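You operate a simulated robot arm through the tools that you are given. There is no shell and no other tool. Be economical: measure what you need, move in short steps, check, and stop when the job is done.

Carry out the task below with a simulated two-armed robot. There is one attempt and no reset: what you move stays moved.

TASK
Shut the right drawer of the counter. Fetch the grey pad from the upper shelf of the counter and set it on the top of the workbench. Stack the carton labelled "Straps" from the top of the counter on top of the carton marked "Tips". Close the right gate. Any order will do.

The check looks at the end state, three seconds after you hand in, the way a careful person would. Anything else that was tipped, shoved, dropped, spilled or broken makes it a failure.

THE ROBOT
Two 7-joint arms with two-finger parallel grippers on one trunk, on a base that drives. Base frame: it is fixed to the floor where the robot stands at the start and does not move with it; the origin is under the middle of the robot, x ahead of it, y to its left, z up. Lengths are in mm, angles in rad, forces in N, time in s.
The left shoulder is at the start at [32, 101, 1226], the right one opposite. Places, roughly: green carton, red carton, yellow carton [1250, -500, 1000]; grey pad (11x5x4 cm) [1100, -400, 500]; right drawer of the counter [500, -200, 800]; right gate [-400, -400, 900]; top of the workbench [-2100, 700, 900]. Payload 2.4 kg a hand.
Tool frame (each hand has its own): the origin (TCP) lies between the finger pads and is the grasp point; the fingertips stand 24 mm ahead of it; z points along the fingers, y is the line along which they close. Largest opening 68 mm; finger width 17, thickness 10; the body of the gripper, 40 by 70 mm, starts 41 mm behind the TCP.
Orientation is told as [roll, pitch, yaw] about the base's x, y, z axes, in that order, counted from this pose: with the fingers straight down and closing along the base's y, the tool's x points along the base's -x, its y along +y and its z along -z.

THE INTERFACE
- The arms move only by the tool apply_moves. It takes "left_commands", "right_commands" or both (then of equal length, played together; a hand with none holds still); each is a list of rows, each an object of numbers (a shift or turn left out is 0, a gripper value left out holds the last): "dx", "dy", "dz": the shift along the base's x, y, z in mm; "ax", "ay", "az": the turn, a rotation vector about the base's x, y, z in degrees. In form: [{"dx": .., "dy": .., "dz": .., "ax": .., "ay": .., "az": ..}, ...]. A call has 1 to 12 rows; each row shifts and turns the commanded pose from where the row before left it. "left_gripper" and "right_gripper" are, for a hand that has rows, the opening, from 0 (shut) to 1 (fully open), set as the call begins (left out, the last holds). Rows are played at 5 a second. More than 50 mm and 0.15 rad between two rows, or a gripper value outside its range, and nothing of the call is played. A pose out of reach is approached as far as the arm can. The call stops where the force on the tool passes 40 N (or 10 N more than at its start, if that is more) or the arm is blocked; 0.2 s more then pass. The fingers move at their own pace (about 72 mm/s each) and stop on an object; they squeeze with about 40 N. The grip force told is the motor's: it shows also when the fingers shut on nothing. Time passes only in rows, and 0.2 s behind the last, so rows that do not move let the fingers close. It gives the time, the measured TCP pose, the force on the tool (base axes), the opening and the grip force at its end, in the units of the frame above (readings bear some noise), with the torque about the TCP (base axes, N m) and any sound that the robot's microphone picked up.
- Cameras (640 x 400 px; columns grow to the right, rows downward): "scene" is now at [52, -76.1, 1363.8]; the picture's right is [-0.95, -0.32, 0.00], its down [-0.25, 0.72, -0.65] and it looks along [0.21, -0.61, -0.76] (base axes); focal length 214 px, centre (320, 200). "left" rides on the left gripper at [84, -11, -75] in its tool frame; the picture's right is [0.13, 0.99, 0.00], its down [-0.60, 0.08, -0.79] and it looks along [-0.79, 0.10, 0.61] (tool axes); focal length 251 px, centre (320, 200). "right" rides on the right gripper at [84, 11, -75] in its tool frame; the picture's right is [-0.13, 0.99, 0.00], its down [-0.60, -0.08, -0.79] and it looks along [-0.79, -0.10, 0.61] (tool axes); focal length 251 px, centre (320, 200).
- snapshot(camera): a new picture of that camera. No time passes.
- lift_body(by): slides the trunk up (or, below 0, down) by that many mm; the arms and the scene camera ride with it, the base frame stays. It gives what a move gives, with no picture.
- steer(legs): drives the robot by 1 to 6 legs, each [ahead, left, turn to the left] in mm, mm and rad, along the robot's own axes; the way and the turn of a leg run together, so that a leg with both is an arc; at most 1500 mm and 3.142 rad a leg. The arms and the cameras ride along, it lands a little off, and it stops where it bumps. It gives what a move gives.
- turn_head(pan, tilt): turns the head with the scene camera to pan (to the left, within 1.501 rad either way) and tilt (down, from -0.506 to 1.204), counted from straight ahead of the robot. It gives what a move gives.
- measure_at(camera, pixels): for up to 12 pixels [column, row] of the newest picture of that camera ("zoom" is the newest enlarged one), the place [x, y, z] in the base frame of the surface seen there, good to about 2 mm. No time passes.
- close_up(camera, box): a new picture of the part [left, top, right, bottom] of that camera's present view, enlarged. No time passes.
- sign_off(): hands the job in; it is judged then, once.

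Work in short steps. Measure before you move; look again where a grasp or a placing could have gone wrong, and mend it. You have 110 turns and 92 pictures in all, those below and enlarged ones among them. Open the grippers and draw the arms clear of the work before you hand the job in, unless the task says otherwise; then end with one line.

The tools are called by a JSON object that holds its "method" and its "body". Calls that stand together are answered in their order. apply_moves: Moves the arms, as the interface text tells. Its arguments: {"type":"object","properties":{"left_commands":{"type":"array","items":{"type":"object","properties":{"dx":{"type":"number"},"dy":{"type":"number"},"dz":{"type":"number"},"ax":{"type":"number"},"ay":{"type":"number"},"az":{"type":"number"}}}},"left_gripper":{"type":"number"},"right_commands":{"type":"array","items":{"type":"object","properties":{"dx":{"type":"number"},"dy":{"type":"number"},"dz":{"type":"number"},"ax":{"type":"number"},"ay":{"type":"number"},"az":{"type":"number"}}}},"right_gripper":{"type":"number"}},"required":[]} The other tools are called the same way: lift_body (by) slides the trunk up or down; steer (legs) drives the base; turn_head (pan, tilt) turns the head that bears the scene camera; snapshot (camera) takes a picture; measure_at (camera, pixels) gives the place of the surface under pixels of a picture; close_up (camera, box) takes an enlarged picture of a part of a camera's view; sign_off () hands the job in.

At the start:

```text
time_s: 0.0
left_position: [274.6, -26.6, 1125.3]
left_orientation: [0.001, -0.001, 0.0]
left_wrist_force: [-0.6, -0.5, 0.7]
left_moment: [-0.02, 0.01, 0.03]
left_grip_width: 68.0
left_gripper_force: 0.0
right_position: [192.6, -263.5, 1174.3]
right_orientation: [0.001, 0.002, -0.002]
right_wrist_force: [-0.1, 0.8, -0.6]
right_moment: [-0.01, 0.01, 0.0]
right_grip_width: 68.0
right_gripper_force: 0.1
trunk travel left (down, up): [-440.0, 410.0]
robot x, y, heading: [1.1, 0.6, 0.001]
head pan, tilt: [-1.243, 0.869]
```

scene: 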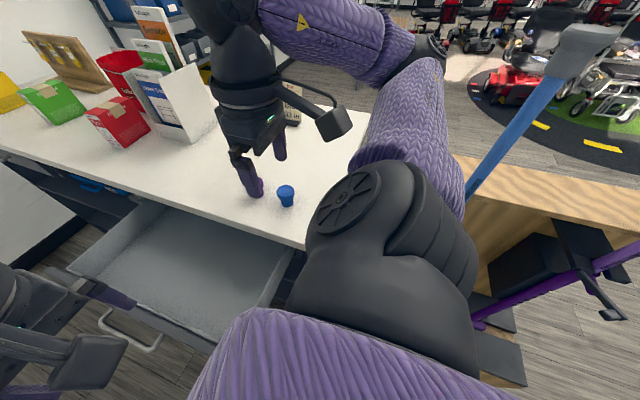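
right: 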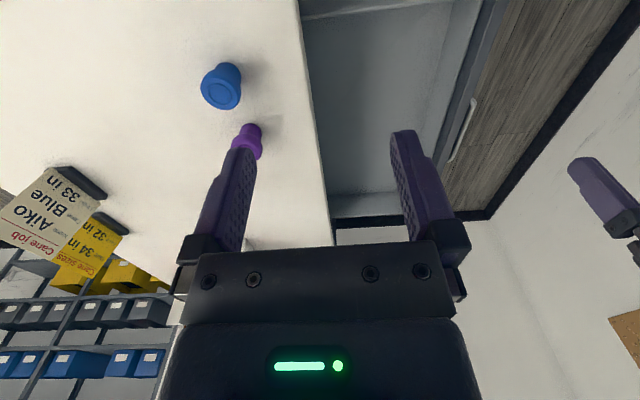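
left: 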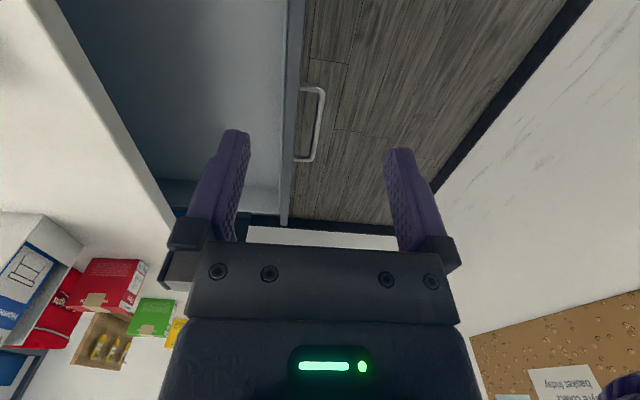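

I start by looking around: the first picture shows the open drawer (about 190,270) and cartons at the left; I turn the head to see more of the counter.

{"method": "turn_head", "body": {"pan": -0.6, "tilt": 0.6}}

{"method": "snapshot", "body": {"camera": "scene"}}

```text
time_s: 1.0
left_position: [273.8, -26.9, 1125.9]
left_orientation: [0.0, -0.001, 0.001]
left_wrist_force: [-0.5, 0.1, 0.4]
left_moment: [-0.03, 0.01, 0.0]
left_grip_width: 68.0
left_gripper_force: 0.1
right_position: [193.0, -263.5, 1173.3]
right_orientation: [0.0, 0.0, -0.003]
right_wrist_force: [0.7, -0.6, 0.5]
right_moment: [-0.01, 0.03, -0.01]
right_grip_width: 67.9
right_gripper_force: 0.0
trunk travel left (down, up): [-440.0, 410.0]
robot x, y, heading: [-0.2, 1.3, -0.003]
head pan, tilt: [-0.6, 0.6]
```

```text
88 pictures are left
```

scene: 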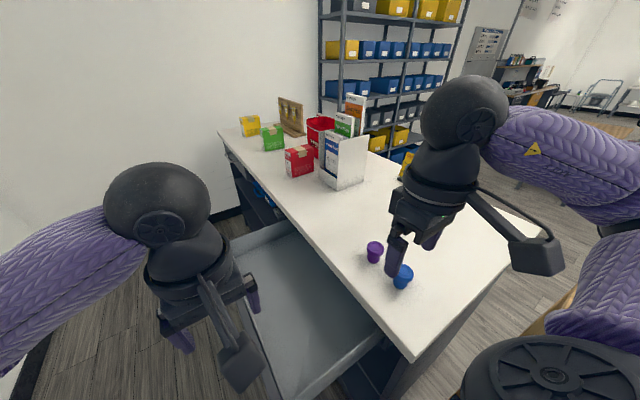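

The three cartons show at (250,125), (272,137), (299,160). I enlarge them to read labels and measure.

{"method": "close_up", "body": {"camera": "scene", "box": [210, 80, 410, 205]}}

{"method": "measure_at", "body": {"camera": "scene", "pixels": [[250, 125], [272, 130], [274, 144], [299, 152], [300, 168], [222, 133], [412, 355], [404, 285], [374, 258], [300, 300], [305, 385], [265, 195]]}}

```text
3.20 times, centred on (310, 142) of scene
```

zoom: 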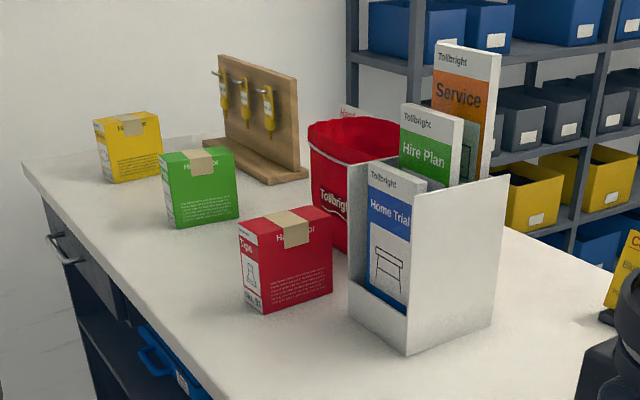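

```text
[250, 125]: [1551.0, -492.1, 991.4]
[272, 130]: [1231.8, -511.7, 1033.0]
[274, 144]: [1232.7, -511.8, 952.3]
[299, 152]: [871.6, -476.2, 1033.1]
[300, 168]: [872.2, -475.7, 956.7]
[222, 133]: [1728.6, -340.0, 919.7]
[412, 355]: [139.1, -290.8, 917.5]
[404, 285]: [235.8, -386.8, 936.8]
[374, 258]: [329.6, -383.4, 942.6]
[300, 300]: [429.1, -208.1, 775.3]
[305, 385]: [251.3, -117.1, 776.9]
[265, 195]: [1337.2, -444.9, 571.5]
```

Counter top is z≈918, front edge y≈-300; red carton is "Tips". Now I look at the drawer front and the robot's surroundings.

{"method": "turn_head", "body": {"pan": -0.3, "tilt": 1.1}}

{"method": "snapshot", "body": {"camera": "scene"}}

{"method": "close_up", "body": {"camera": "left", "box": [0, 0, 640, 400]}}

{"method": "measure_at", "body": {"camera": "zoom", "pixels": [[300, 30], [292, 150], [284, 220], [320, 125], [310, 90], [305, 158], [200, 50], [360, 100]]}}

```text
time_s: 2.0
left_position: [274.7, -27.7, 1125.1]
left_orientation: [0.0, 0.001, 0.001]
left_wrist_force: [-0.1, -0.2, -0.8]
left_moment: [-0.03, 0.01, -0.01]
left_grip_width: 67.7
left_gripper_force: 0.1
right_position: [192.5, -263.5, 1173.7]
right_orientation: [0.001, 0.0, -0.002]
right_wrist_force: [0.0, -0.2, 0.1]
right_moment: [0.01, -0.01, -0.04]
right_grip_width: 67.9
right_gripper_force: 0.1
trunk travel left (down, up): [-440.0, 410.0]
robot x, y, heading: [-2.4, -0.5, 0.003]
head pan, tilt: [-0.3, 1.1]
```

```text
86 pictures are left
```

scene: 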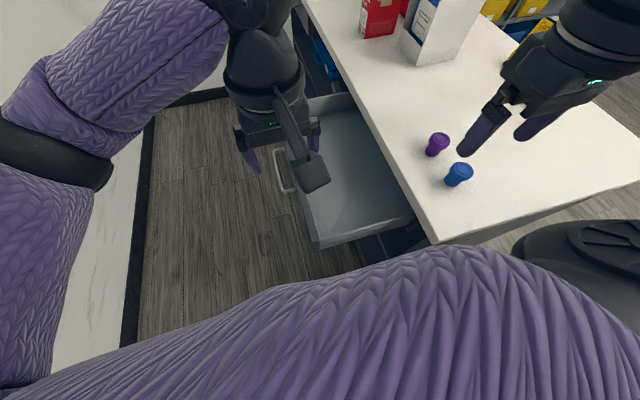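

```text
1.00 times, centred on (320, 200) of left (not enlarged: the box is as wide or as high as the picture)
```

zoom: 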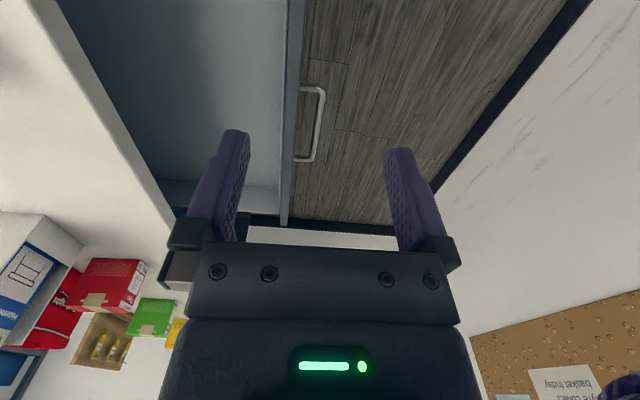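

```text
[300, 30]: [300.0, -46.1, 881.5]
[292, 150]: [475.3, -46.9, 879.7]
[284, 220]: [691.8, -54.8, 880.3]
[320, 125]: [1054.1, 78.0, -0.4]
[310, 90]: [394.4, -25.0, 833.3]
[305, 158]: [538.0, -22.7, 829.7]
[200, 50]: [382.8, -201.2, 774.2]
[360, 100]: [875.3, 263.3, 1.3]
```

Drawer front spans x≈240–690 at y≈-46, handle at y≈-23, z≈831. I look for free space to the left and around.

{"method": "turn_head", "body": {"pan": 0.5, "tilt": 0.5}}

{"method": "snapshot", "body": {"camera": "scene"}}

{"method": "measure_at", "body": {"camera": "scene", "pixels": [[20, 250], [60, 150], [150, 250], [250, 250], [350, 250], [450, 300], [400, 150], [550, 200]]}}

{"method": "turn_head", "body": {"pan": 1.5, "tilt": 0.5}}

{"method": "snapshot", "body": {"camera": "scene"}}

{"method": "turn_head", "body": {"pan": -1.5, "tilt": 0.5}}

{"method": "snapshot", "body": {"camera": "scene"}}

```text
time_s: 3.1
left_position: [274.4, -27.5, 1126.2]
left_orientation: [0.0, -0.001, 0.001]
left_wrist_force: [0.6, -1.1, -0.7]
left_moment: [-0.05, 0.05, -0.03]
left_grip_width: 68.0
left_gripper_force: 0.1
right_position: [192.4, -263.5, 1175.0]
right_orientation: [0.0, 0.0, -0.002]
right_wrist_force: [0.0, 0.3, -0.4]
right_moment: [0.0, -0.02, -0.01]
right_grip_width: 68.0
right_gripper_force: 0.1
trunk travel left (down, up): [-440.0, 410.0]
robot x, y, heading: [-0.8, -2.9, 0.0]
head pan, tilt: [0.499, 0.499]
```

```text
84 pictures are left
```

scene: 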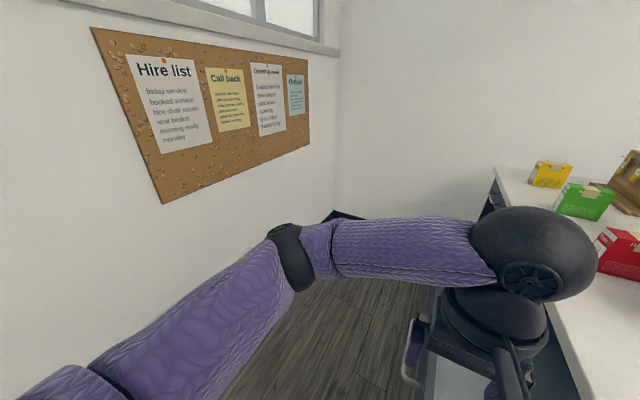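

```text
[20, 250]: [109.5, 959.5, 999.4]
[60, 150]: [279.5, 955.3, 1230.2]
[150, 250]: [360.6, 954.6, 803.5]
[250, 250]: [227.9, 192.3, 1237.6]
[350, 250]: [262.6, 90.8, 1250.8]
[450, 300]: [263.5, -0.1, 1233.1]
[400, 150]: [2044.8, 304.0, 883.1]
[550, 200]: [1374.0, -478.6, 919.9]
```

```text
time_s: 4.4
left_position: [274.7, -25.6, 1125.9]
left_orientation: [0.0, 0.0, 0.0]
left_wrist_force: [0.0, 0.2, 0.6]
left_moment: [0.01, -0.02, 0.0]
left_grip_width: 67.8
left_gripper_force: 0.0
right_position: [191.6, -263.4, 1173.9]
right_orientation: [0.001, 0.0, -0.003]
right_wrist_force: [-0.5, 0.8, -0.3]
right_moment: [0.01, 0.03, 0.01]
right_grip_width: 68.3
right_gripper_force: 0.1
trunk travel left (down, up): [-440.0, 410.0]
robot x, y, heading: [0.1, 2.6, 0.001]
head pan, tilt: [1.499, 0.499]
```

```text
83 pictures are left
```

scene: 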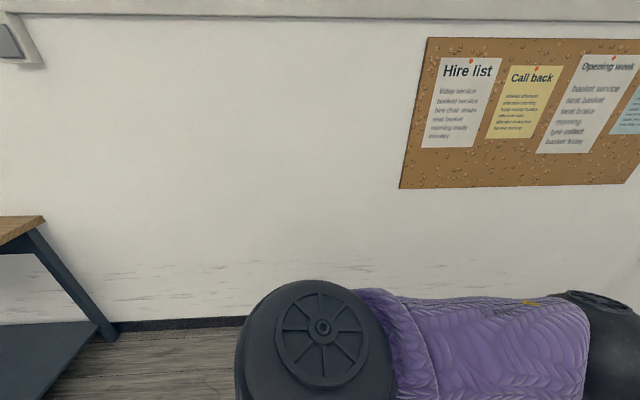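

```text
time_s: 7.0
left_position: [274.4, -26.7, 1126.6]
left_orientation: [0.0, -0.001, 0.0]
left_wrist_force: [-0.5, 0.1, 0.0]
left_moment: [-0.02, 0.03, -0.01]
left_grip_width: 68.1
left_gripper_force: 0.0
right_position: [192.5, -264.6, 1174.2]
right_orientation: [0.0, -0.001, -0.002]
right_wrist_force: [-0.3, 0.5, 0.9]
right_moment: [0.02, 0.0, 0.0]
right_grip_width: 68.0
right_gripper_force: 0.1
trunk travel left (down, up): [-440.0, 410.0]
robot x, y, heading: [-3.8, 0.8, 0.004]
head pan, tilt: [-1.499, 0.499]
```

```text
82 pictures are left
```

scene: 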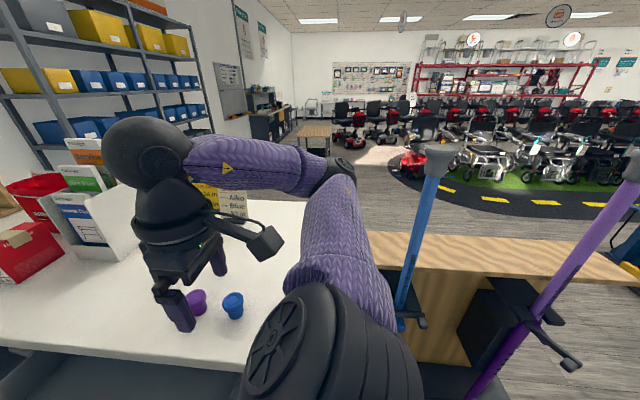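

There's a wooden half-height panel with two canes at (430,250) and (560,280); I measure this area.

{"method": "measure_at", "body": {"camera": "scene", "pixels": [[375, 240], [620, 272], [440, 155], [410, 320], [635, 180], [520, 350], [480, 260], [500, 320], [530, 280], [500, 390], [430, 350], [600, 300]]}}

{"method": "steer", "body": {"legs": [[0, 350, 0]]}}

{"method": "snapshot", "body": {"camera": "scene"}}

```text
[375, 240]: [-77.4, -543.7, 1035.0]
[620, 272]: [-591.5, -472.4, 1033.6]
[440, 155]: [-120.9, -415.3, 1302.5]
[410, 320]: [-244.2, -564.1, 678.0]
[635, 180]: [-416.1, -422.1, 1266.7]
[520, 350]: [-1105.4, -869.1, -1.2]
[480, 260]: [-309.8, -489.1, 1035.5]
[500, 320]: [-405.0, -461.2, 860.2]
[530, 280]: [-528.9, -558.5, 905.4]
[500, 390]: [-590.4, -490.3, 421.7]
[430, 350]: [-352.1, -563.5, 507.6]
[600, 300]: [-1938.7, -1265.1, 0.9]
```

```text
time_s: 9.3
left_position: [274.4, 330.5, 1125.4]
left_orientation: [0.002, -0.001, -0.005]
left_wrist_force: [-0.1, -0.4, -0.2]
left_moment: [0.01, 0.03, 0.02]
left_grip_width: 68.2
left_gripper_force: 0.0
right_position: [190.9, 95.5, 1175.2]
right_orientation: [0.0, 0.0, -0.005]
right_wrist_force: [-0.9, 0.9, -0.5]
right_moment: [0.0, -0.04, -0.02]
right_grip_width: 68.2
right_gripper_force: 0.1
trunk travel left (down, up): [-440.0, 410.0]
robot x, y, heading: [-0.9, 357.8, -0.012]
head pan, tilt: [-1.499, 0.499]
```

```text
81 pictures are left
```

scene: 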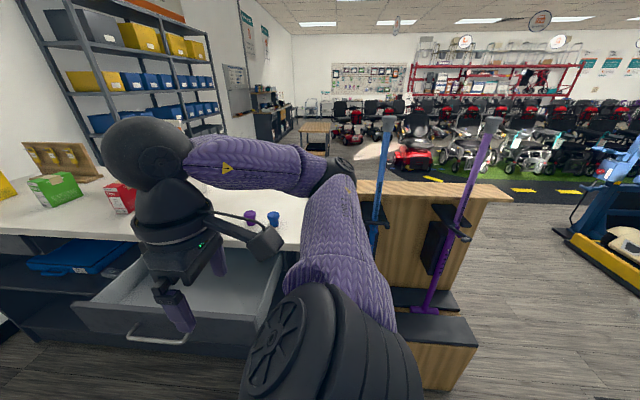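

Now I turn right to face the counter/rack (arms then stay at y≥80, clear of the drawer), with the head level ahead.

{"method": "steer", "body": {"legs": [[0, 100, 0], [0, 0, -1.56]]}}

{"method": "turn_head", "body": {"pan": -0.5, "tilt": 0.6}}

{"method": "snapshot", "body": {"camera": "scene"}}

```text
time_s: 14.3
left_position: [-31.0, 182.0, 1125.7]
left_orientation: [0.0, 0.001, -1.59]
left_wrist_force: [0.4, 0.3, 0.2]
left_moment: [0.02, -0.01, -0.02]
left_grip_width: 68.1
left_gripper_force: 0.0
right_position: [-266.7, 270.7, 1174.0]
right_orientation: [0.002, 0.0, -1.593]
right_wrist_force: [0.6, 0.7, 0.8]
right_moment: [0.01, -0.01, 0.0]
right_grip_width: 68.0
right_gripper_force: 0.1
trunk travel left (down, up): [-440.0, 410.0]
robot x, y, heading: [1.4, 460.4, -1.59]
head pan, tilt: [-1.499, 0.499]
```

```text
time_s: 15.5
left_position: [-31.5, 182.7, 1126.7]
left_orientation: [0.001, 0.0, -1.591]
left_wrist_force: [0.3, -0.1, -0.6]
left_moment: [0.01, 0.02, -0.01]
left_grip_width: 68.0
left_gripper_force: 0.0
right_position: [-266.1, 270.4, 1174.3]
right_orientation: [0.002, 0.0, -1.593]
right_wrist_force: [-0.1, -0.1, -0.1]
right_moment: [-0.01, 0.01, 0.0]
right_grip_width: 68.0
right_gripper_force: 0.0
trunk travel left (down, up): [-440.0, 410.0]
robot x, y, heading: [4.5, 457.5, -1.595]
head pan, tilt: [-0.499, 0.6]
```

```text
80 pictures are left
```

scene: 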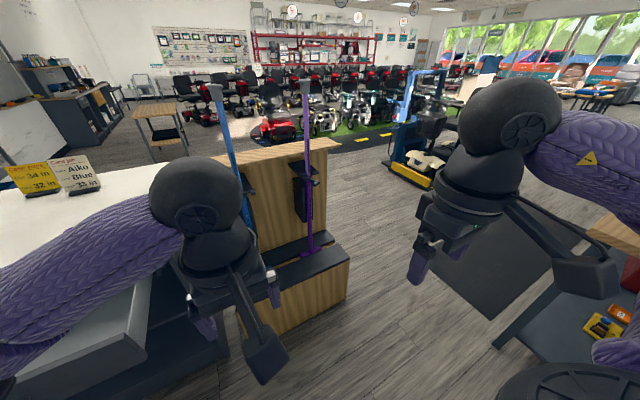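

I enlarge the rack with the two canes to find the gates.

{"method": "close_up", "body": {"camera": "scene", "box": [200, 80, 360, 300]}}

{"method": "close_up", "body": {"camera": "scene", "box": [230, 140, 340, 220]}}

```text
1.82 times, centred on (280, 190) of scene
```

zoom: 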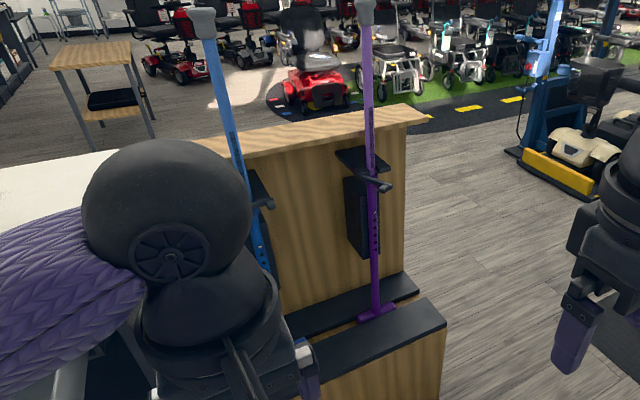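

```text
5.00 times, centred on (285, 180) of scene
```

zoom: 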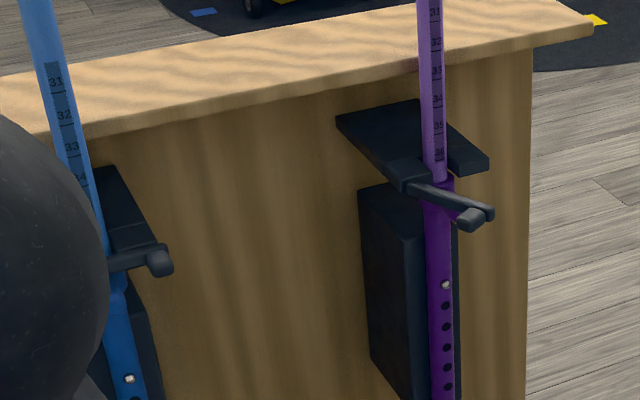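

The right gate seems to be the little lever at (485,215) of the zoom, ajar in front of the purple cane. I measure its points.

{"method": "measure_at", "body": {"camera": "zoom", "pixels": [[405, 175], [430, 190], [485, 212], [468, 222], [484, 160], [345, 120], [435, 170], [160, 262], [120, 262], [390, 210], [440, 220], [445, 155]]}}

{"method": "steer", "body": {"legs": [[0, -300, 0]]}}

{"method": "turn_head", "body": {"pan": 0, "tilt": 0.6}}

{"method": "snapshot", "body": {"camera": "scene"}}

```text
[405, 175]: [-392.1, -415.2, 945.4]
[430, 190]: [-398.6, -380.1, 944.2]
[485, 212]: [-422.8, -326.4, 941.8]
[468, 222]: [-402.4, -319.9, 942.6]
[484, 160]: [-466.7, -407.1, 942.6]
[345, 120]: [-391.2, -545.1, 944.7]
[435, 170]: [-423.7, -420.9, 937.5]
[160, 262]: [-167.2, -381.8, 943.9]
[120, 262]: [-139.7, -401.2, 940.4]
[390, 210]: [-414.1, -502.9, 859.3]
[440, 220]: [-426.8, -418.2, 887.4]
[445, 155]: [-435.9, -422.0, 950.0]
```

```text
time_s: 17.6
left_position: [-325.8, 190.1, 1125.3]
left_orientation: [0.002, -0.001, -1.595]
left_wrist_force: [-0.3, 1.0, -0.2]
left_moment: [0.01, 0.01, 0.0]
left_grip_width: 67.9
left_gripper_force: 0.1
right_position: [-559.9, 277.9, 1173.7]
right_orientation: [0.003, -0.001, -1.597]
right_wrist_force: [-0.5, 0.6, 0.3]
right_moment: [0.0, 0.03, -0.01]
right_grip_width: 68.2
right_gripper_force: 0.1
trunk travel left (down, up): [-440.0, 410.0]
robot x, y, heading: [-292.8, 463.3, -1.595]
head pan, tilt: [-0.499, 0.6]
```

```text
time_s: 18.5
left_position: [-325.1, 189.7, 1125.6]
left_orientation: [0.0, 0.0, -1.595]
left_wrist_force: [-0.1, 0.3, 0.6]
left_moment: [-0.04, 0.01, -0.01]
left_grip_width: 68.0
left_gripper_force: 0.0
right_position: [-559.1, 278.4, 1173.8]
right_orientation: [0.0, -0.001, -1.597]
right_wrist_force: [0.1, -0.3, 0.1]
right_moment: [0.03, -0.01, 0.01]
right_grip_width: 68.0
right_gripper_force: 0.1
trunk travel left (down, up): [-440.0, 410.0]
robot x, y, heading: [-288.9, 464.2, -1.594]
head pan, tilt: [0.0, 0.6]
```

```text
77 pictures are left
```

scene: 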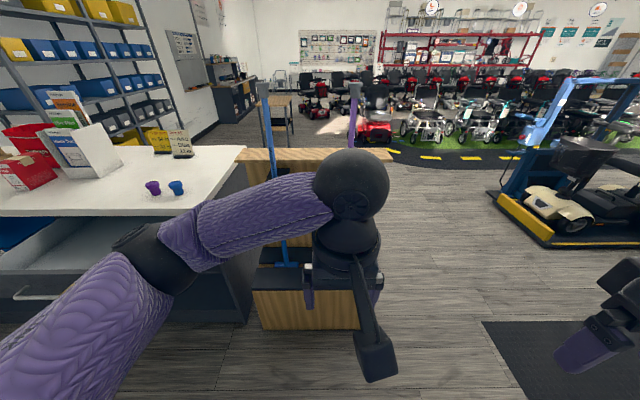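

The right gate's lever runs from hinge ≈(-393,-412) to tip ≈(-415,-322) at z≈943: open; closing swings the tip toward (-467,-390). I tilt the right hand forward to horizontal to test reach.

{"method": "apply_moves", "body": {"right_commands": [{"ax": -8.2, "dx": 8}, {"ax": -8.2, "dx": 8}, {"ax": -8.2, "dx": 8}, {"ax": -8.2, "dx": 8}, {"ax": -8.2, "dx": 8}, {"ax": -8.2, "dx": 8}, {"ax": -8.2, "dx": 8}, {"ax": -8.2, "dx": 8}, {"ax": -8.2, "dx": 8}, {"ax": -8.2, "dx": 8}, {"ax": -8.2, "dx": 8}], "right_gripper": 0}}

{"method": "snapshot", "body": {"camera": "right"}}

```text
time_s: 20.9
left_position: [-324.5, 188.9, 1125.6]
left_orientation: [0.0, -0.002, -1.594]
left_wrist_force: [-0.8, -0.1, 1.1]
left_moment: [0.01, 0.0, 0.0]
left_grip_width: 68.1
left_gripper_force: 0.1
right_position: [-606.6, 174.2, 1298.3]
right_orientation: [1.716, -1.544, 2.997]
right_wrist_force: [0.0, 0.3, -0.2]
right_moment: [-0.02, 0.0, 0.01]
right_grip_width: 0.0
right_gripper_force: 23.5
right hand out of reach, approached as far as the arm can: row 2, 3, 4, 5, 6, 7, 8, 9, 10, 11
trunk travel left (down, up): [-440.0, 410.0]
robot x, y, heading: [-292.3, 464.7, -1.597]
head pan, tilt: [0.0, 0.6]
```

```text
76 pictures are left
```

right: 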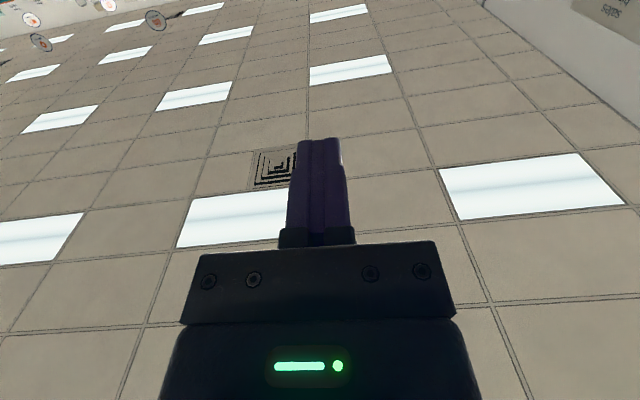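

With the hand horizontal it must be farther out. I command it forward and lower to find the reachable place.

{"method": "apply_moves", "body": {"right_commands": [{"dy": -45}, {"dy": -45}, {"dy": -45}, {"dy": -45}, {"dy": -45, "dz": -10}, {"dz": -45}, {"dz": -45}, {"dz": -45}, {"dz": -45}, {"dz": -40}]}}

{"method": "snapshot", "body": {"camera": "scene"}}

```text
time_s: 23.1
left_position: [-325.0, 190.6, 1124.7]
left_orientation: [0.001, 0.0, -1.595]
left_wrist_force: [0.5, 0.4, 0.3]
left_moment: [0.0, 0.01, -0.01]
left_grip_width: 67.9
left_gripper_force: 0.1
right_position: [-604.1, -50.4, 1065.9]
right_orientation: [1.698, -1.546, 3.016]
right_wrist_force: [0.8, 0.7, -0.4]
right_moment: [0.01, 0.01, 0.04]
right_grip_width: 0.2
right_gripper_force: 23.4
trunk travel left (down, up): [-440.0, 410.0]
robot x, y, heading: [-288.6, 471.5, -1.595]
head pan, tilt: [0.0, 0.6]
```

```text
75 pictures are left
```

scene: 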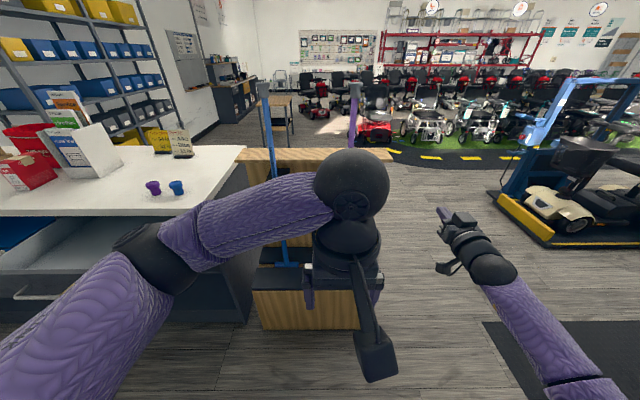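

The horizontal hand reaches well. I move the right hand left and down to gate height, and shift the left hand aside to clear the view.

{"method": "apply_moves", "body": {"right_commands": [{"dx": 40, "dz": -20}, {"dx": 40, "dz": -20}, {"dx": 40, "dz": -20}, {"dx": 40, "dz": -20}, {"dx": 40, "dz": -20}, {"dx": 24, "dz": -23}], "left_commands": [{"dx": 45}, {"dx": 45}, {"dx": 45}, {"dx": 30}, {"dx": 30}, {"dx": 0}]}}

{"method": "snapshot", "body": {"camera": "scene"}}

```text
time_s: 24.5
left_position: [-130.9, 188.5, 1124.2]
left_orientation: [-0.003, 0.0, -1.596]
left_wrist_force: [-0.1, 0.1, -0.5]
left_moment: [0.02, 0.0, 0.02]
left_grip_width: 68.0
left_gripper_force: 0.1
right_position: [-489.3, -87.1, 930.2]
right_orientation: [1.29, -1.498, -2.825]
right_wrist_force: [-0.5, 0.1, -0.4]
right_moment: [-0.02, 0.01, -0.02]
right_grip_width: 0.0
right_gripper_force: 23.6
right hand out of reach, approached as far as the arm can: row 2, 3, 4, 5, 6
trunk travel left (down, up): [-440.0, 410.0]
robot x, y, heading: [-293.1, 462.5, -1.599]
head pan, tilt: [0.0, 0.6]
```

```text
74 pictures are left
```

scene: 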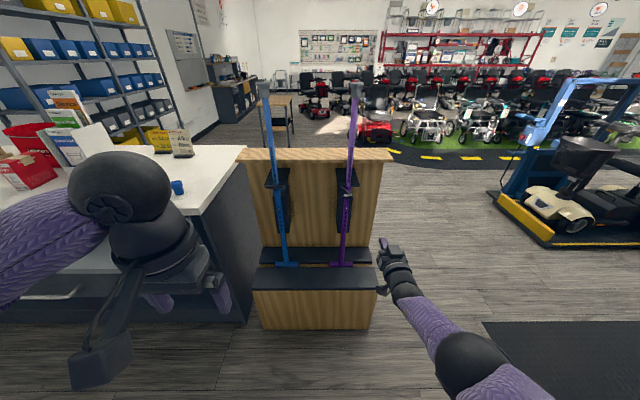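

Clear view of the rack now; I enlarge it.

{"method": "close_up", "body": {"camera": "scene", "box": [260, 160, 380, 220]}}

{"method": "measure_at", "body": {"camera": "scene", "pixels": [[315, 262], [315, 285], [315, 325], [265, 270], [365, 285], [280, 180], [390, 156]]}}

```text
5.33 times, centred on (320, 190) of scene
```

zoom: 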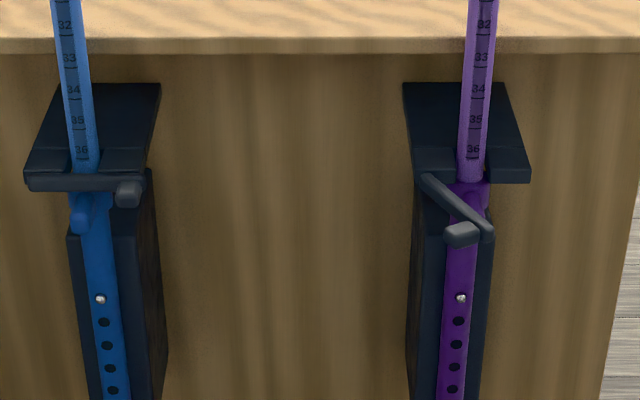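

```text
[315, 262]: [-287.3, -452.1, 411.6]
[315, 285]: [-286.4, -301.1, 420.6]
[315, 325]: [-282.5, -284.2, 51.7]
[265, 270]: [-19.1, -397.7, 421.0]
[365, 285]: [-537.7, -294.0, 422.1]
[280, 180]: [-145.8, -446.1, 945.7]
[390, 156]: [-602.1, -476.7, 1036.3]
```

Blue gate shows the closed state (lever across, knob outwards); the purple's is open. I drive left 119 and ahead 215 to bring the fingers to the +x side of the lever.

{"method": "steer", "body": {"legs": [[0, 122, 0], [205, 0, 0]]}}

{"method": "apply_moves", "body": {"right_commands": [{"dz": 6}, {"dz": 6}]}}

{"method": "snapshot", "body": {"camera": "scene"}}

```text
time_s: 27.0
left_position: [-12.3, -24.2, 1124.8]
left_orientation: [0.001, 0.001, -1.593]
left_wrist_force: [-0.6, -0.2, 0.3]
left_moment: [0.02, 0.0, -0.01]
left_grip_width: 67.9
left_gripper_force: 0.0
right_position: [-370.2, -299.5, 929.7]
right_orientation: [1.256, -1.497, -2.786]
right_wrist_force: [0.5, 0.3, 0.0]
right_moment: [0.0, 0.02, 0.04]
right_grip_width: 0.1
right_gripper_force: 23.5
trunk travel left (down, up): [-440.0, 410.0]
robot x, y, heading: [-170.6, 249.4, -1.59]
head pan, tilt: [0.0, 0.6]
```

```text
time_s: 27.6
left_position: [-12.5, -24.5, 1124.3]
left_orientation: [-0.002, 0.0, -1.591]
left_wrist_force: [0.1, -0.4, 0.2]
left_moment: [-0.01, 0.03, 0.0]
left_grip_width: 68.1
left_gripper_force: 0.2
right_position: [-369.6, -298.9, 943.0]
right_orientation: [1.264, -1.498, -2.796]
right_wrist_force: [0.2, -0.7, 0.1]
right_moment: [0.01, -0.02, -0.03]
right_grip_width: 0.2
right_gripper_force: 23.2
trunk travel left (down, up): [-440.0, 410.0]
robot x, y, heading: [-169.0, 252.8, -1.59]
head pan, tilt: [0.0, 0.6]
```

```text
72 pictures are left
```

scene: 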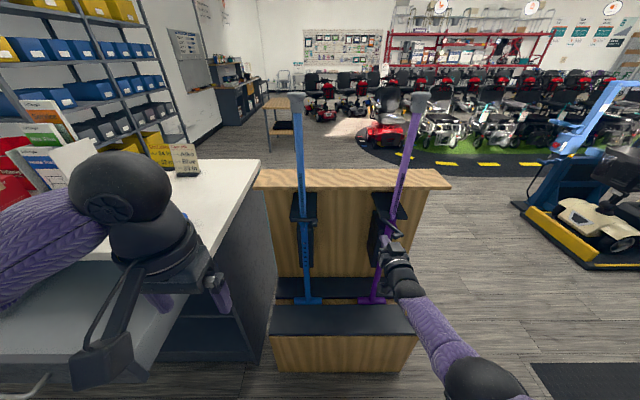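

Fingertips near y≈-323. I enlarge to verify they are left of the lever.

{"method": "close_up", "body": {"camera": "scene", "box": [340, 190, 440, 290]}}

```text
4.00 times, centred on (390, 240) of scene
```

zoom: 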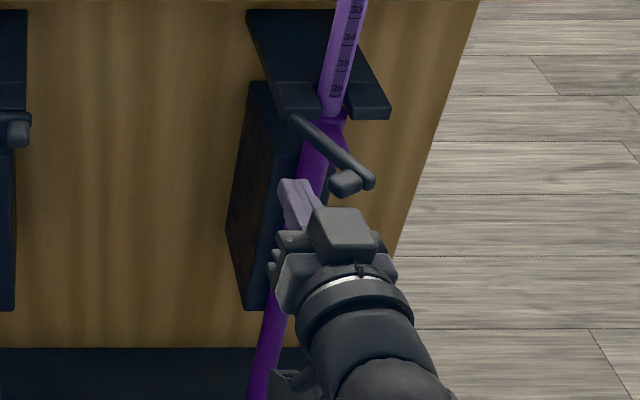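

The fingers are left of the lever. I go 30 ahead, then sweep right along the arc.

{"method": "apply_moves", "body": {"right_commands": [{"dy": -15}, {"dy": -15}, {"dx": -15}, {"dx": -15}, {"dx": -15}, {"dx": -15, "dy": -2}, {"dx": -12, "dy": -4}, {"dx": -10, "dy": -5}]}}

{"method": "close_up", "body": {"camera": "scene", "box": [340, 190, 440, 290]}}

```text
time_s: 29.4
left_position: [-14.0, -24.2, 1124.6]
left_orientation: [0.001, 0.0, -1.592]
left_wrist_force: [0.1, -0.1, 0.2]
left_moment: [0.0, 0.02, 0.01]
left_grip_width: 68.2
left_gripper_force: 0.0
right_position: [-453.4, -313.1, 974.1]
right_orientation: [1.265, -1.497, -2.795]
right_wrist_force: [-0.8, -1.0, -0.5]
right_moment: [-0.01, -0.01, -0.01]
right_grip_width: 0.0
right_gripper_force: 24.1
right hand out of reach, approached as far as the arm can: row 1, 2, 5, 6, 7, 8
trunk travel left (down, up): [-440.0, 410.0]
robot x, y, heading: [-173.4, 250.6, -1.595]
head pan, tilt: [0.0, 0.6]
```

```text
4.00 times, centred on (390, 240) of scene
```

zoom: 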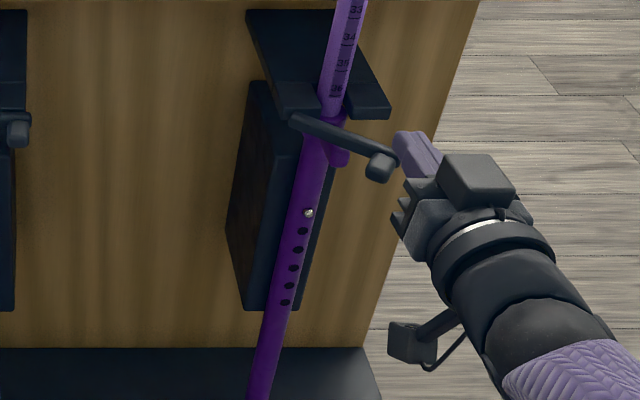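

The hand hit its reach limit and rode up; the lever has turned partway. I measure its tip, and drop back a bit.

{"method": "measure_at", "body": {"camera": "zoom", "pixels": [[382, 165], [300, 122], [345, 140], [395, 155]]}}

{"method": "apply_moves", "body": {"right_commands": [{"dy": 30}, {"dy": 30}, {"dz": -15}, {"dz": -16}, {"dx": 15}]}}

```text
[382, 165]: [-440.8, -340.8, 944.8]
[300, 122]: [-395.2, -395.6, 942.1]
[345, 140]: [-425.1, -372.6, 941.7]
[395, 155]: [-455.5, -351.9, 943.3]
```

```text
time_s: 30.6
left_position: [-12.5, -24.2, 1124.7]
left_orientation: [-0.001, 0.0, -1.592]
left_wrist_force: [0.6, 0.0, 0.5]
left_moment: [-0.01, 0.0, -0.02]
left_grip_width: 67.9
left_gripper_force: 0.1
right_position: [-448.1, -288.4, 939.2]
right_orientation: [1.261, -1.496, -2.789]
right_wrist_force: [0.4, -0.3, 0.0]
right_moment: [-0.01, -0.03, -0.01]
right_grip_width: 0.0
right_gripper_force: 23.5
right hand out of reach, approached as far as the arm can: row 1, 2, 3, 4, 5
trunk travel left (down, up): [-440.0, 410.0]
robot x, y, heading: [-170.5, 251.1, -1.59]
head pan, tilt: [0.0, 0.6]
```

The knob is at (-441,-341) right in front of the fingertips (-448,-312). I push with the base, in small drives.

{"method": "steer", "body": {"legs": [[55, 0, 0]]}}

{"method": "close_up", "body": {"camera": "scene", "box": [340, 190, 460, 290]}}

```text
time_s: 31.5
left_position: [-13.7, -52.1, 1124.0]
left_orientation: [-0.002, 0.0, -1.595]
left_wrist_force: [-0.3, -0.5, -0.8]
left_moment: [0.0, -0.03, 0.0]
left_grip_width: 68.1
left_gripper_force: 0.0
right_position: [-456.0, -312.6, 939.2]
right_orientation: [1.234, -1.498, -2.781]
right_wrist_force: [0.1, 0.4, 0.3]
right_moment: [0.02, 0.03, -0.01]
right_grip_width: 0.0
right_gripper_force: 23.7
trunk travel left (down, up): [-440.0, 410.0]
robot x, y, heading: [-173.8, 223.6, -1.596]
head pan, tilt: [0.0, 0.6]
stopped in leg 1: the force on the tool passed its limit at 48 N (the readings are from after the stop); the commanded pose is now the measured one
```

```text
4.00 times, centred on (400, 240) of scene
```

zoom: 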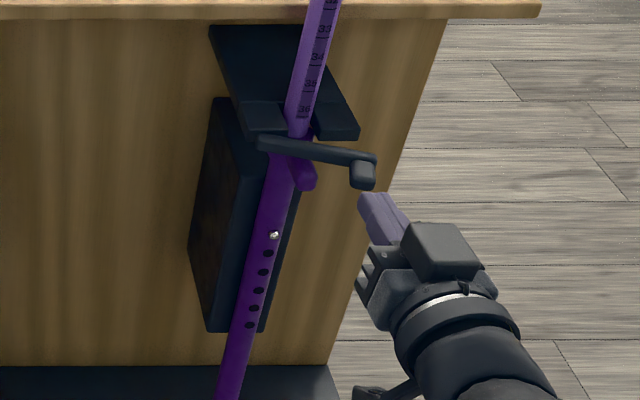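

An impact stopped the drive, but the gate swung further; about 15° is left. I drive on in a short leg.

{"method": "steer", "body": {"legs": [[12, 0, 0], [12, 0, 0], [12, 0, 0]]}}

{"method": "close_up", "body": {"camera": "scene", "box": [340, 190, 460, 290]}}

{"method": "measure_at", "body": {"camera": "zoom", "pixels": [[360, 155], [262, 142], [310, 150], [365, 178]]}}

```text
time_s: 32.9
left_position: [-15.8, -85.5, 1125.5]
left_orientation: [0.002, -0.003, -1.595]
left_wrist_force: [0.9, 0.2, 0.1]
left_moment: [0.03, 0.02, 0.02]
left_grip_width: 68.0
left_gripper_force: 0.1
right_position: [-459.7, -346.1, 940.2]
right_orientation: [1.237, -1.499, -2.783]
right_wrist_force: [2.5, 17.8, -1.8]
right_moment: [-0.05, 0.06, -0.05]
right_grip_width: 0.0
right_gripper_force: 23.2
trunk travel left (down, up): [-440.0, 410.0]
robot x, y, heading: [-173.9, 187.7, -1.595]
head pan, tilt: [0.0, 0.6]
```

```text
4.00 times, centred on (400, 240) of scene
```

zoom: 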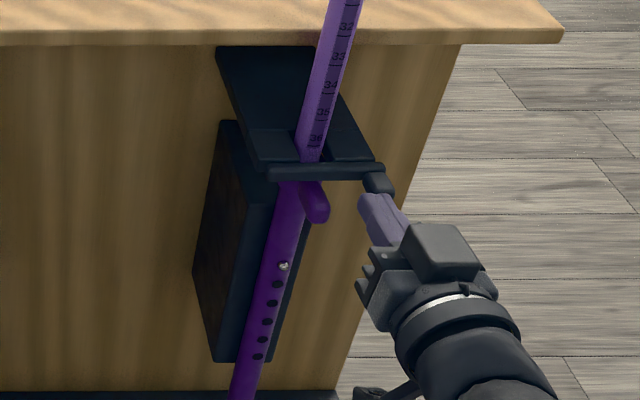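

```text
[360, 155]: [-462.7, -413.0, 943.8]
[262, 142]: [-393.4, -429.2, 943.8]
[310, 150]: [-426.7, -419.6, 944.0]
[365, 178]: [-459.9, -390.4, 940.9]
```

The lever lies across the prongs and the force is 18 N, so it rests at its stop. I nudge once more and then back off to check.

{"method": "apply_moves", "body": {"right_commands": [{"dy": -5}, {"dy": -4}]}}

{"method": "steer", "body": {"legs": [[-250, 0, 0]]}}

{"method": "snapshot", "body": {"camera": "scene"}}

{"method": "close_up", "body": {"camera": "scene", "box": [260, 140, 420, 240]}}

```text
time_s: 33.5
left_position: [-16.1, -83.1, 1125.7]
left_orientation: [-0.001, -0.004, -1.598]
left_wrist_force: [-0.1, -0.3, -0.4]
left_moment: [-0.01, 0.0, 0.01]
left_grip_width: 67.7
left_gripper_force: 0.1
right_position: [-458.7, -347.3, 940.6]
right_orientation: [1.168, -1.497, -2.72]
right_wrist_force: [4.8, 36.3, -16.7]
right_moment: [0.17, -0.05, -0.06]
right_grip_width: 0.0
right_gripper_force: 23.7
right hand out of reach, approached as far as the arm can: row 2
trunk travel left (down, up): [-440.0, 410.0]
robot x, y, heading: [-173.2, 187.2, -1.597]
head pan, tilt: [0.0, 0.6]
```

```text
time_s: 35.3
left_position: [-7.6, 163.7, 1124.7]
left_orientation: [-0.001, -0.002, -1.594]
left_wrist_force: [0.5, 0.5, 0.3]
left_moment: [-0.01, 0.0, 0.01]
left_grip_width: 68.0
left_gripper_force: 0.2
right_position: [-451.7, -101.6, 941.5]
right_orientation: [1.218, -1.499, -2.764]
right_wrist_force: [-0.1, 0.2, 0.6]
right_moment: [0.01, 0.03, -0.01]
right_grip_width: 0.1
right_gripper_force: 23.7
trunk travel left (down, up): [-440.0, 410.0]
robot x, y, heading: [-168.6, 436.0, -1.589]
head pan, tilt: [0.0, 0.6]
```

```text
67 pictures are left
```

scene: 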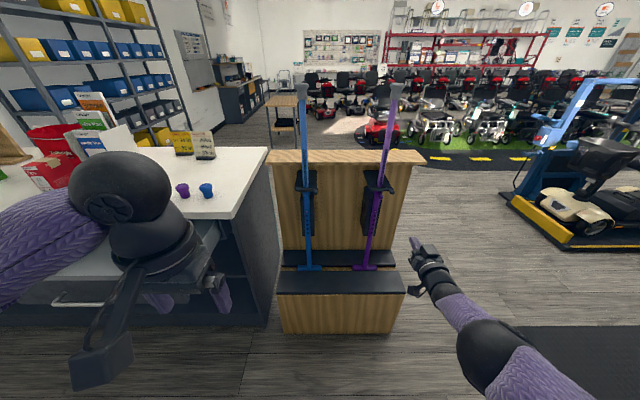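

```text
4.00 times, centred on (340, 190) of scene
```

zoom: 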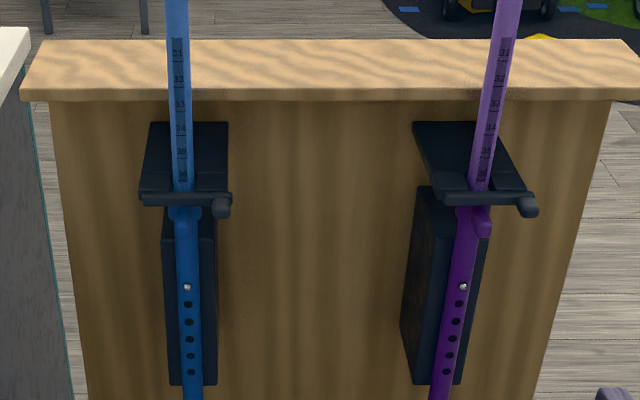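

The right gate now matches the closed blue one. Next the drawer: lower the trunk 80, back off, and move left so the right hand (at z≈862) faces the drawer front above its handle.

{"method": "lift_body", "body": {"by": -78}}

{"method": "steer", "body": {"legs": [[-165, 0, 0], [0, 917, 0]]}}

{"method": "turn_head", "body": {"pan": -0.3, "tilt": 0.8}}

{"method": "snapshot", "body": {"camera": "scene"}}

```text
time_s: 36.5
left_position: [-8.4, 163.8, 1046.5]
left_orientation: [0.001, 0.001, -1.592]
left_wrist_force: [0.4, -0.6, -1.0]
left_moment: [0.0, -0.03, 0.03]
left_grip_width: 68.0
left_gripper_force: 0.0
right_position: [-451.2, -101.5, 851.2]
right_orientation: [1.001, -1.49, -2.548]
right_wrist_force: [0.2, 0.1, 0.5]
right_moment: [-0.02, -0.01, 0.01]
right_grip_width: 0.0
right_gripper_force: 23.1
trunk travel left (down, up): [-362.0, 488.0]
robot x, y, heading: [-167.4, 435.3, -1.59]
head pan, tilt: [0.0, 0.6]
```

```text
time_s: 42.3
left_position: [911.1, 286.9, 1046.9]
left_orientation: [0.0, -0.001, -1.612]
left_wrist_force: [0.0, 0.5, 0.5]
left_moment: [0.02, 0.06, 0.01]
left_grip_width: 68.0
left_gripper_force: 0.0
right_position: [464.4, 30.5, 851.7]
right_orientation: [0.997, -1.488, -2.56]
right_wrist_force: [0.8, 0.1, -0.2]
right_moment: [0.0, -0.02, -0.01]
right_grip_width: 0.0
right_gripper_force: 23.5
trunk travel left (down, up): [-362.0, 488.0]
robot x, y, heading: [757.5, 562.8, -1.613]
head pan, tilt: [0.0, 0.6]
```

```text
time_s: 43.1
left_position: [912.3, 286.9, 1046.9]
left_orientation: [-0.001, 0.001, -1.613]
left_wrist_force: [0.0, -0.7, -0.2]
left_moment: [-0.03, -0.01, -0.03]
left_grip_width: 68.0
left_gripper_force: 0.0
right_position: [464.0, 29.4, 851.4]
right_orientation: [0.996, -1.488, -2.562]
right_wrist_force: [-0.3, 0.4, 0.2]
right_moment: [-0.03, 0.03, 0.0]
right_grip_width: 0.0
right_gripper_force: 23.2
trunk travel left (down, up): [-362.0, 488.0]
robot x, y, heading: [759.6, 564.2, -1.613]
head pan, tilt: [-0.3, 0.799]
```

```text
65 pictures are left
```

scene: 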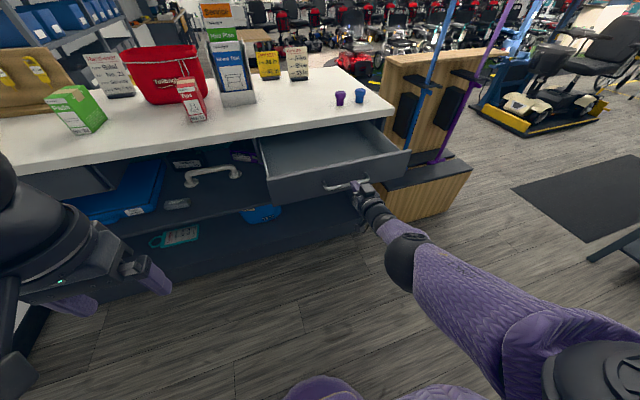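

The hand is in front of the drawer at z 851; I raise it to 864, straighten the heading and push in legs.

{"method": "apply_moves", "body": {"right_commands": [{"dz": 7}, {"dz": 7}]}}

{"method": "steer", "body": {"legs": [[0, 0, 0.04], [30, 0, 0], [12, 0, 0], [12, 0, 0], [12, 0, 0]]}}

{"method": "snapshot", "body": {"camera": "scene"}}

```text
time_s: 43.7
left_position: [912.2, 287.1, 1047.8]
left_orientation: [0.0, 0.001, -1.612]
left_wrist_force: [0.6, 0.1, -0.9]
left_moment: [0.0, 0.01, -0.01]
left_grip_width: 68.2
left_gripper_force: 0.2
right_position: [462.2, 24.7, 859.9]
right_orientation: [1.0, -1.49, -2.567]
right_wrist_force: [-0.6, -1.0, 0.3]
right_moment: [-0.04, 0.01, 0.03]
right_grip_width: 0.2
right_gripper_force: 23.7
right hand out of reach, approached as far as the arm can: row 1, 2
trunk travel left (down, up): [-362.0, 488.0]
robot x, y, heading: [759.2, 568.2, -1.612]
head pan, tilt: [-0.3, 0.799]
```

```text
time_s: 46.0
left_position: [922.6, 226.8, 1046.0]
left_orientation: [0.001, 0.001, -1.573]
left_wrist_force: [0.2, 0.4, -1.0]
left_moment: [0.04, -0.02, -0.02]
left_grip_width: 68.0
left_gripper_force: 0.1
right_position: [484.1, -52.0, 860.0]
right_orientation: [0.994, -1.489, -2.523]
right_wrist_force: [-0.3, -0.3, 0.3]
right_moment: [-0.03, -0.01, 0.02]
right_grip_width: 0.0
right_gripper_force: 23.9
trunk travel left (down, up): [-362.0, 488.0]
robot x, y, heading: [759.7, 496.0, -1.573]
head pan, tilt: [-0.3, 0.799]
```

```text
64 pictures are left
```

scene: 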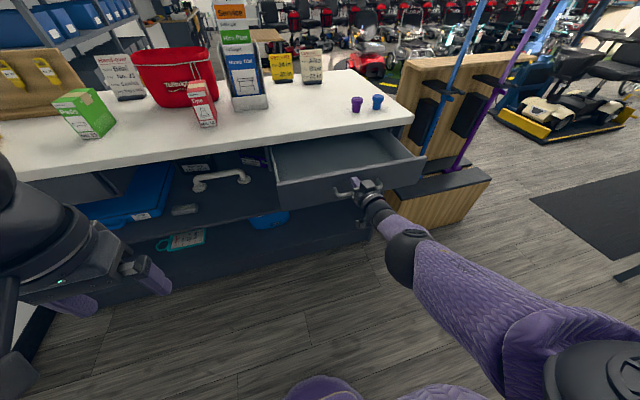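

The drawer slides easily. I push on, with finer legs at the end.

{"method": "steer", "body": {"legs": [[120, 0, 0], [50, 0, 0], [20, 0, 0], [10, 0, 0], [10, 0, 0], [10, 0, 0]]}}

{"method": "snapshot", "body": {"camera": "scene"}}

```text
time_s: 49.2
left_position: [922.3, 1.3, 1046.1]
left_orientation: [0.001, -0.002, -1.575]
left_wrist_force: [0.9, -0.5, 0.5]
left_moment: [0.03, -0.02, -0.03]
left_grip_width: 68.2
left_gripper_force: 0.1
right_position: [482.1, -276.8, 858.5]
right_orientation: [0.996, -1.488, -2.522]
right_wrist_force: [-0.1, 0.0, 0.3]
right_moment: [0.0, 0.01, 0.03]
right_grip_width: 0.0
right_gripper_force: 23.8
trunk travel left (down, up): [-362.0, 488.0]
robot x, y, heading: [757.9, 269.6, -1.576]
head pan, tilt: [-0.3, 0.799]
```

```text
63 pictures are left
```

scene: 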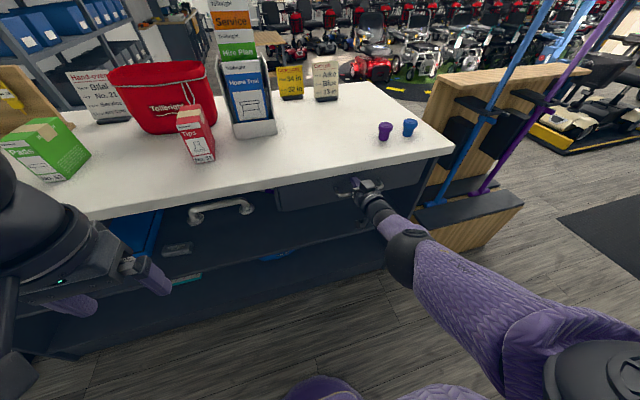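

Fingertips at y≈-301 with no resistance yet; I push in small legs until it stops.

{"method": "steer", "body": {"legs": [[10, 0, 0], [8, 0, 0], [8, 0, 0], [8, 0, 0]]}}

{"method": "close_up", "body": {"camera": "scene", "box": [200, 120, 480, 260]}}

```text
time_s: 50.3
left_position: [923.0, -4.7, 1048.2]
left_orientation: [0.001, -0.002, -1.578]
left_wrist_force: [0.2, -0.2, 0.0]
left_moment: [-0.04, 0.02, -0.01]
left_grip_width: 67.8
left_gripper_force: 0.0
right_position: [481.2, -281.6, 859.1]
right_orientation: [0.992, -1.494, -2.52]
right_wrist_force: [5.2, 21.2, 11.9]
right_moment: [-0.43, 0.13, -0.06]
right_grip_width: 0.0
right_gripper_force: 23.2
trunk travel left (down, up): [-362.0, 488.0]
robot x, y, heading: [756.2, 262.6, -1.574]
head pan, tilt: [-0.3, 0.799]
stopped in leg 2: the force on the tool passed its limit at 51 N (the readings are from after the stop); the commanded pose is now the measured one
```

```text
2.29 times, centred on (340, 190) of scene
```

zoom: 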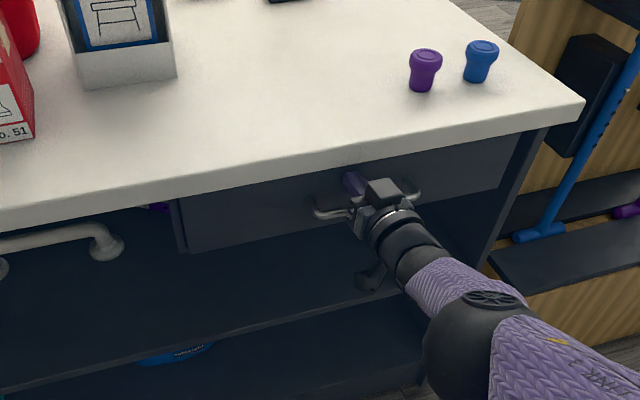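

The drawer hit its stop (51 N). I verify by measuring the front face against the cabinet frame.

{"method": "measure_at", "body": {"camera": "zoom", "pixels": [[230, 220], [460, 170], [183, 225], [515, 165], [405, 190], [320, 205], [250, 190]]}}

{"method": "steer", "body": {"legs": [[-150, 0, 0]]}}

{"method": "snapshot", "body": {"camera": "scene"}}

```text
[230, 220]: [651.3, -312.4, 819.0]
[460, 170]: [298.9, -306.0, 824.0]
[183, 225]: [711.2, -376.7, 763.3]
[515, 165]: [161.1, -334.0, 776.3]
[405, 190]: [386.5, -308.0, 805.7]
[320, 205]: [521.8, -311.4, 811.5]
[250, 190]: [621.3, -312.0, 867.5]
```

```text
time_s: 51.6
left_position: [923.0, 137.5, 1046.5]
left_orientation: [0.0, 0.001, -1.576]
left_wrist_force: [-1.1, -0.8, 0.4]
left_moment: [0.0, 0.01, 0.02]
left_grip_width: 67.9
left_gripper_force: 0.0
right_position: [483.1, -140.5, 858.4]
right_orientation: [0.953, -1.489, -2.48]
right_wrist_force: [-0.2, -0.1, 0.1]
right_moment: [-0.04, 0.0, 0.01]
right_grip_width: 0.0
right_gripper_force: 23.3
trunk travel left (down, up): [-362.0, 488.0]
robot x, y, heading: [759.7, 406.9, -1.568]
head pan, tilt: [-0.3, 0.799]
```

```text
61 pictures are left
```

scene: 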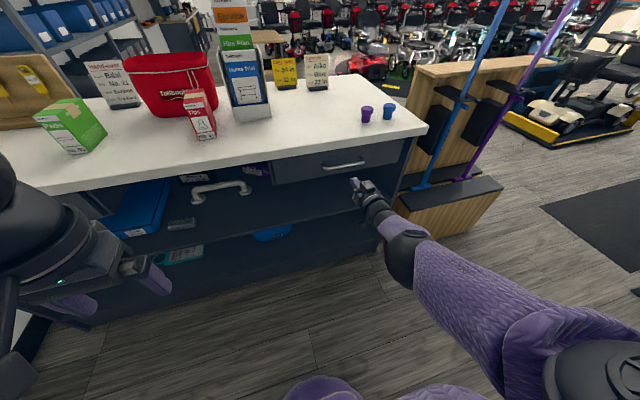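

Drawer's shut. Now I enlarge cartons to read labels (green at (72,125)) and look for the grey pad on the shelf.

{"method": "close_up", "body": {"camera": "scene", "box": [0, 60, 260, 260]}}

{"method": "measure_at", "body": {"camera": "scene", "pixels": [[300, 165], [385, 158], [190, 225], [180, 225], [350, 172], [410, 160], [215, 190], [258, 172]]}}

```text
2.00 times, centred on (130, 160) of scene
```

zoom: 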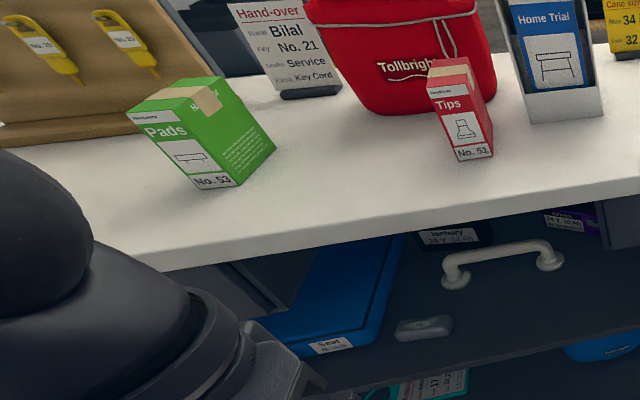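

```text
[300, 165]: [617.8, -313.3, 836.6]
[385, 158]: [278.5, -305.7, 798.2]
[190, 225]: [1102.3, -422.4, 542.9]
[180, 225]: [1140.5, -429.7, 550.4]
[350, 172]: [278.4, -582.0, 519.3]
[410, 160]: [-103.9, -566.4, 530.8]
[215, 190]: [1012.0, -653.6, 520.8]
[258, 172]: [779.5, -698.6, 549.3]
```

Green is "Pads", red "Tips", so yellow is "Straps". The grey pad sits at (181,223); I zoom in on it to get its direction.

{"method": "close_up", "body": {"camera": "scene", "box": [140, 190, 240, 255]}}

```text
6.15 times, centred on (190, 222) of scene
```

zoom: 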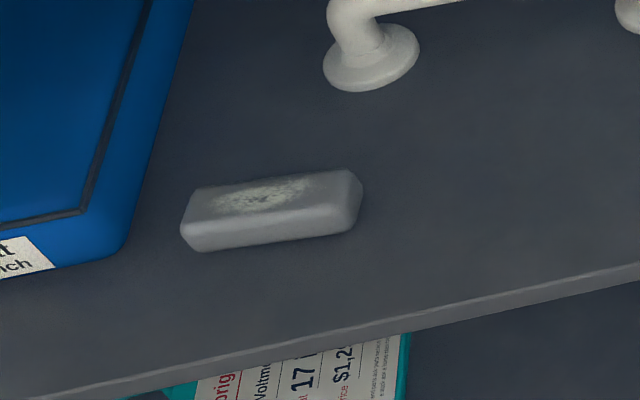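

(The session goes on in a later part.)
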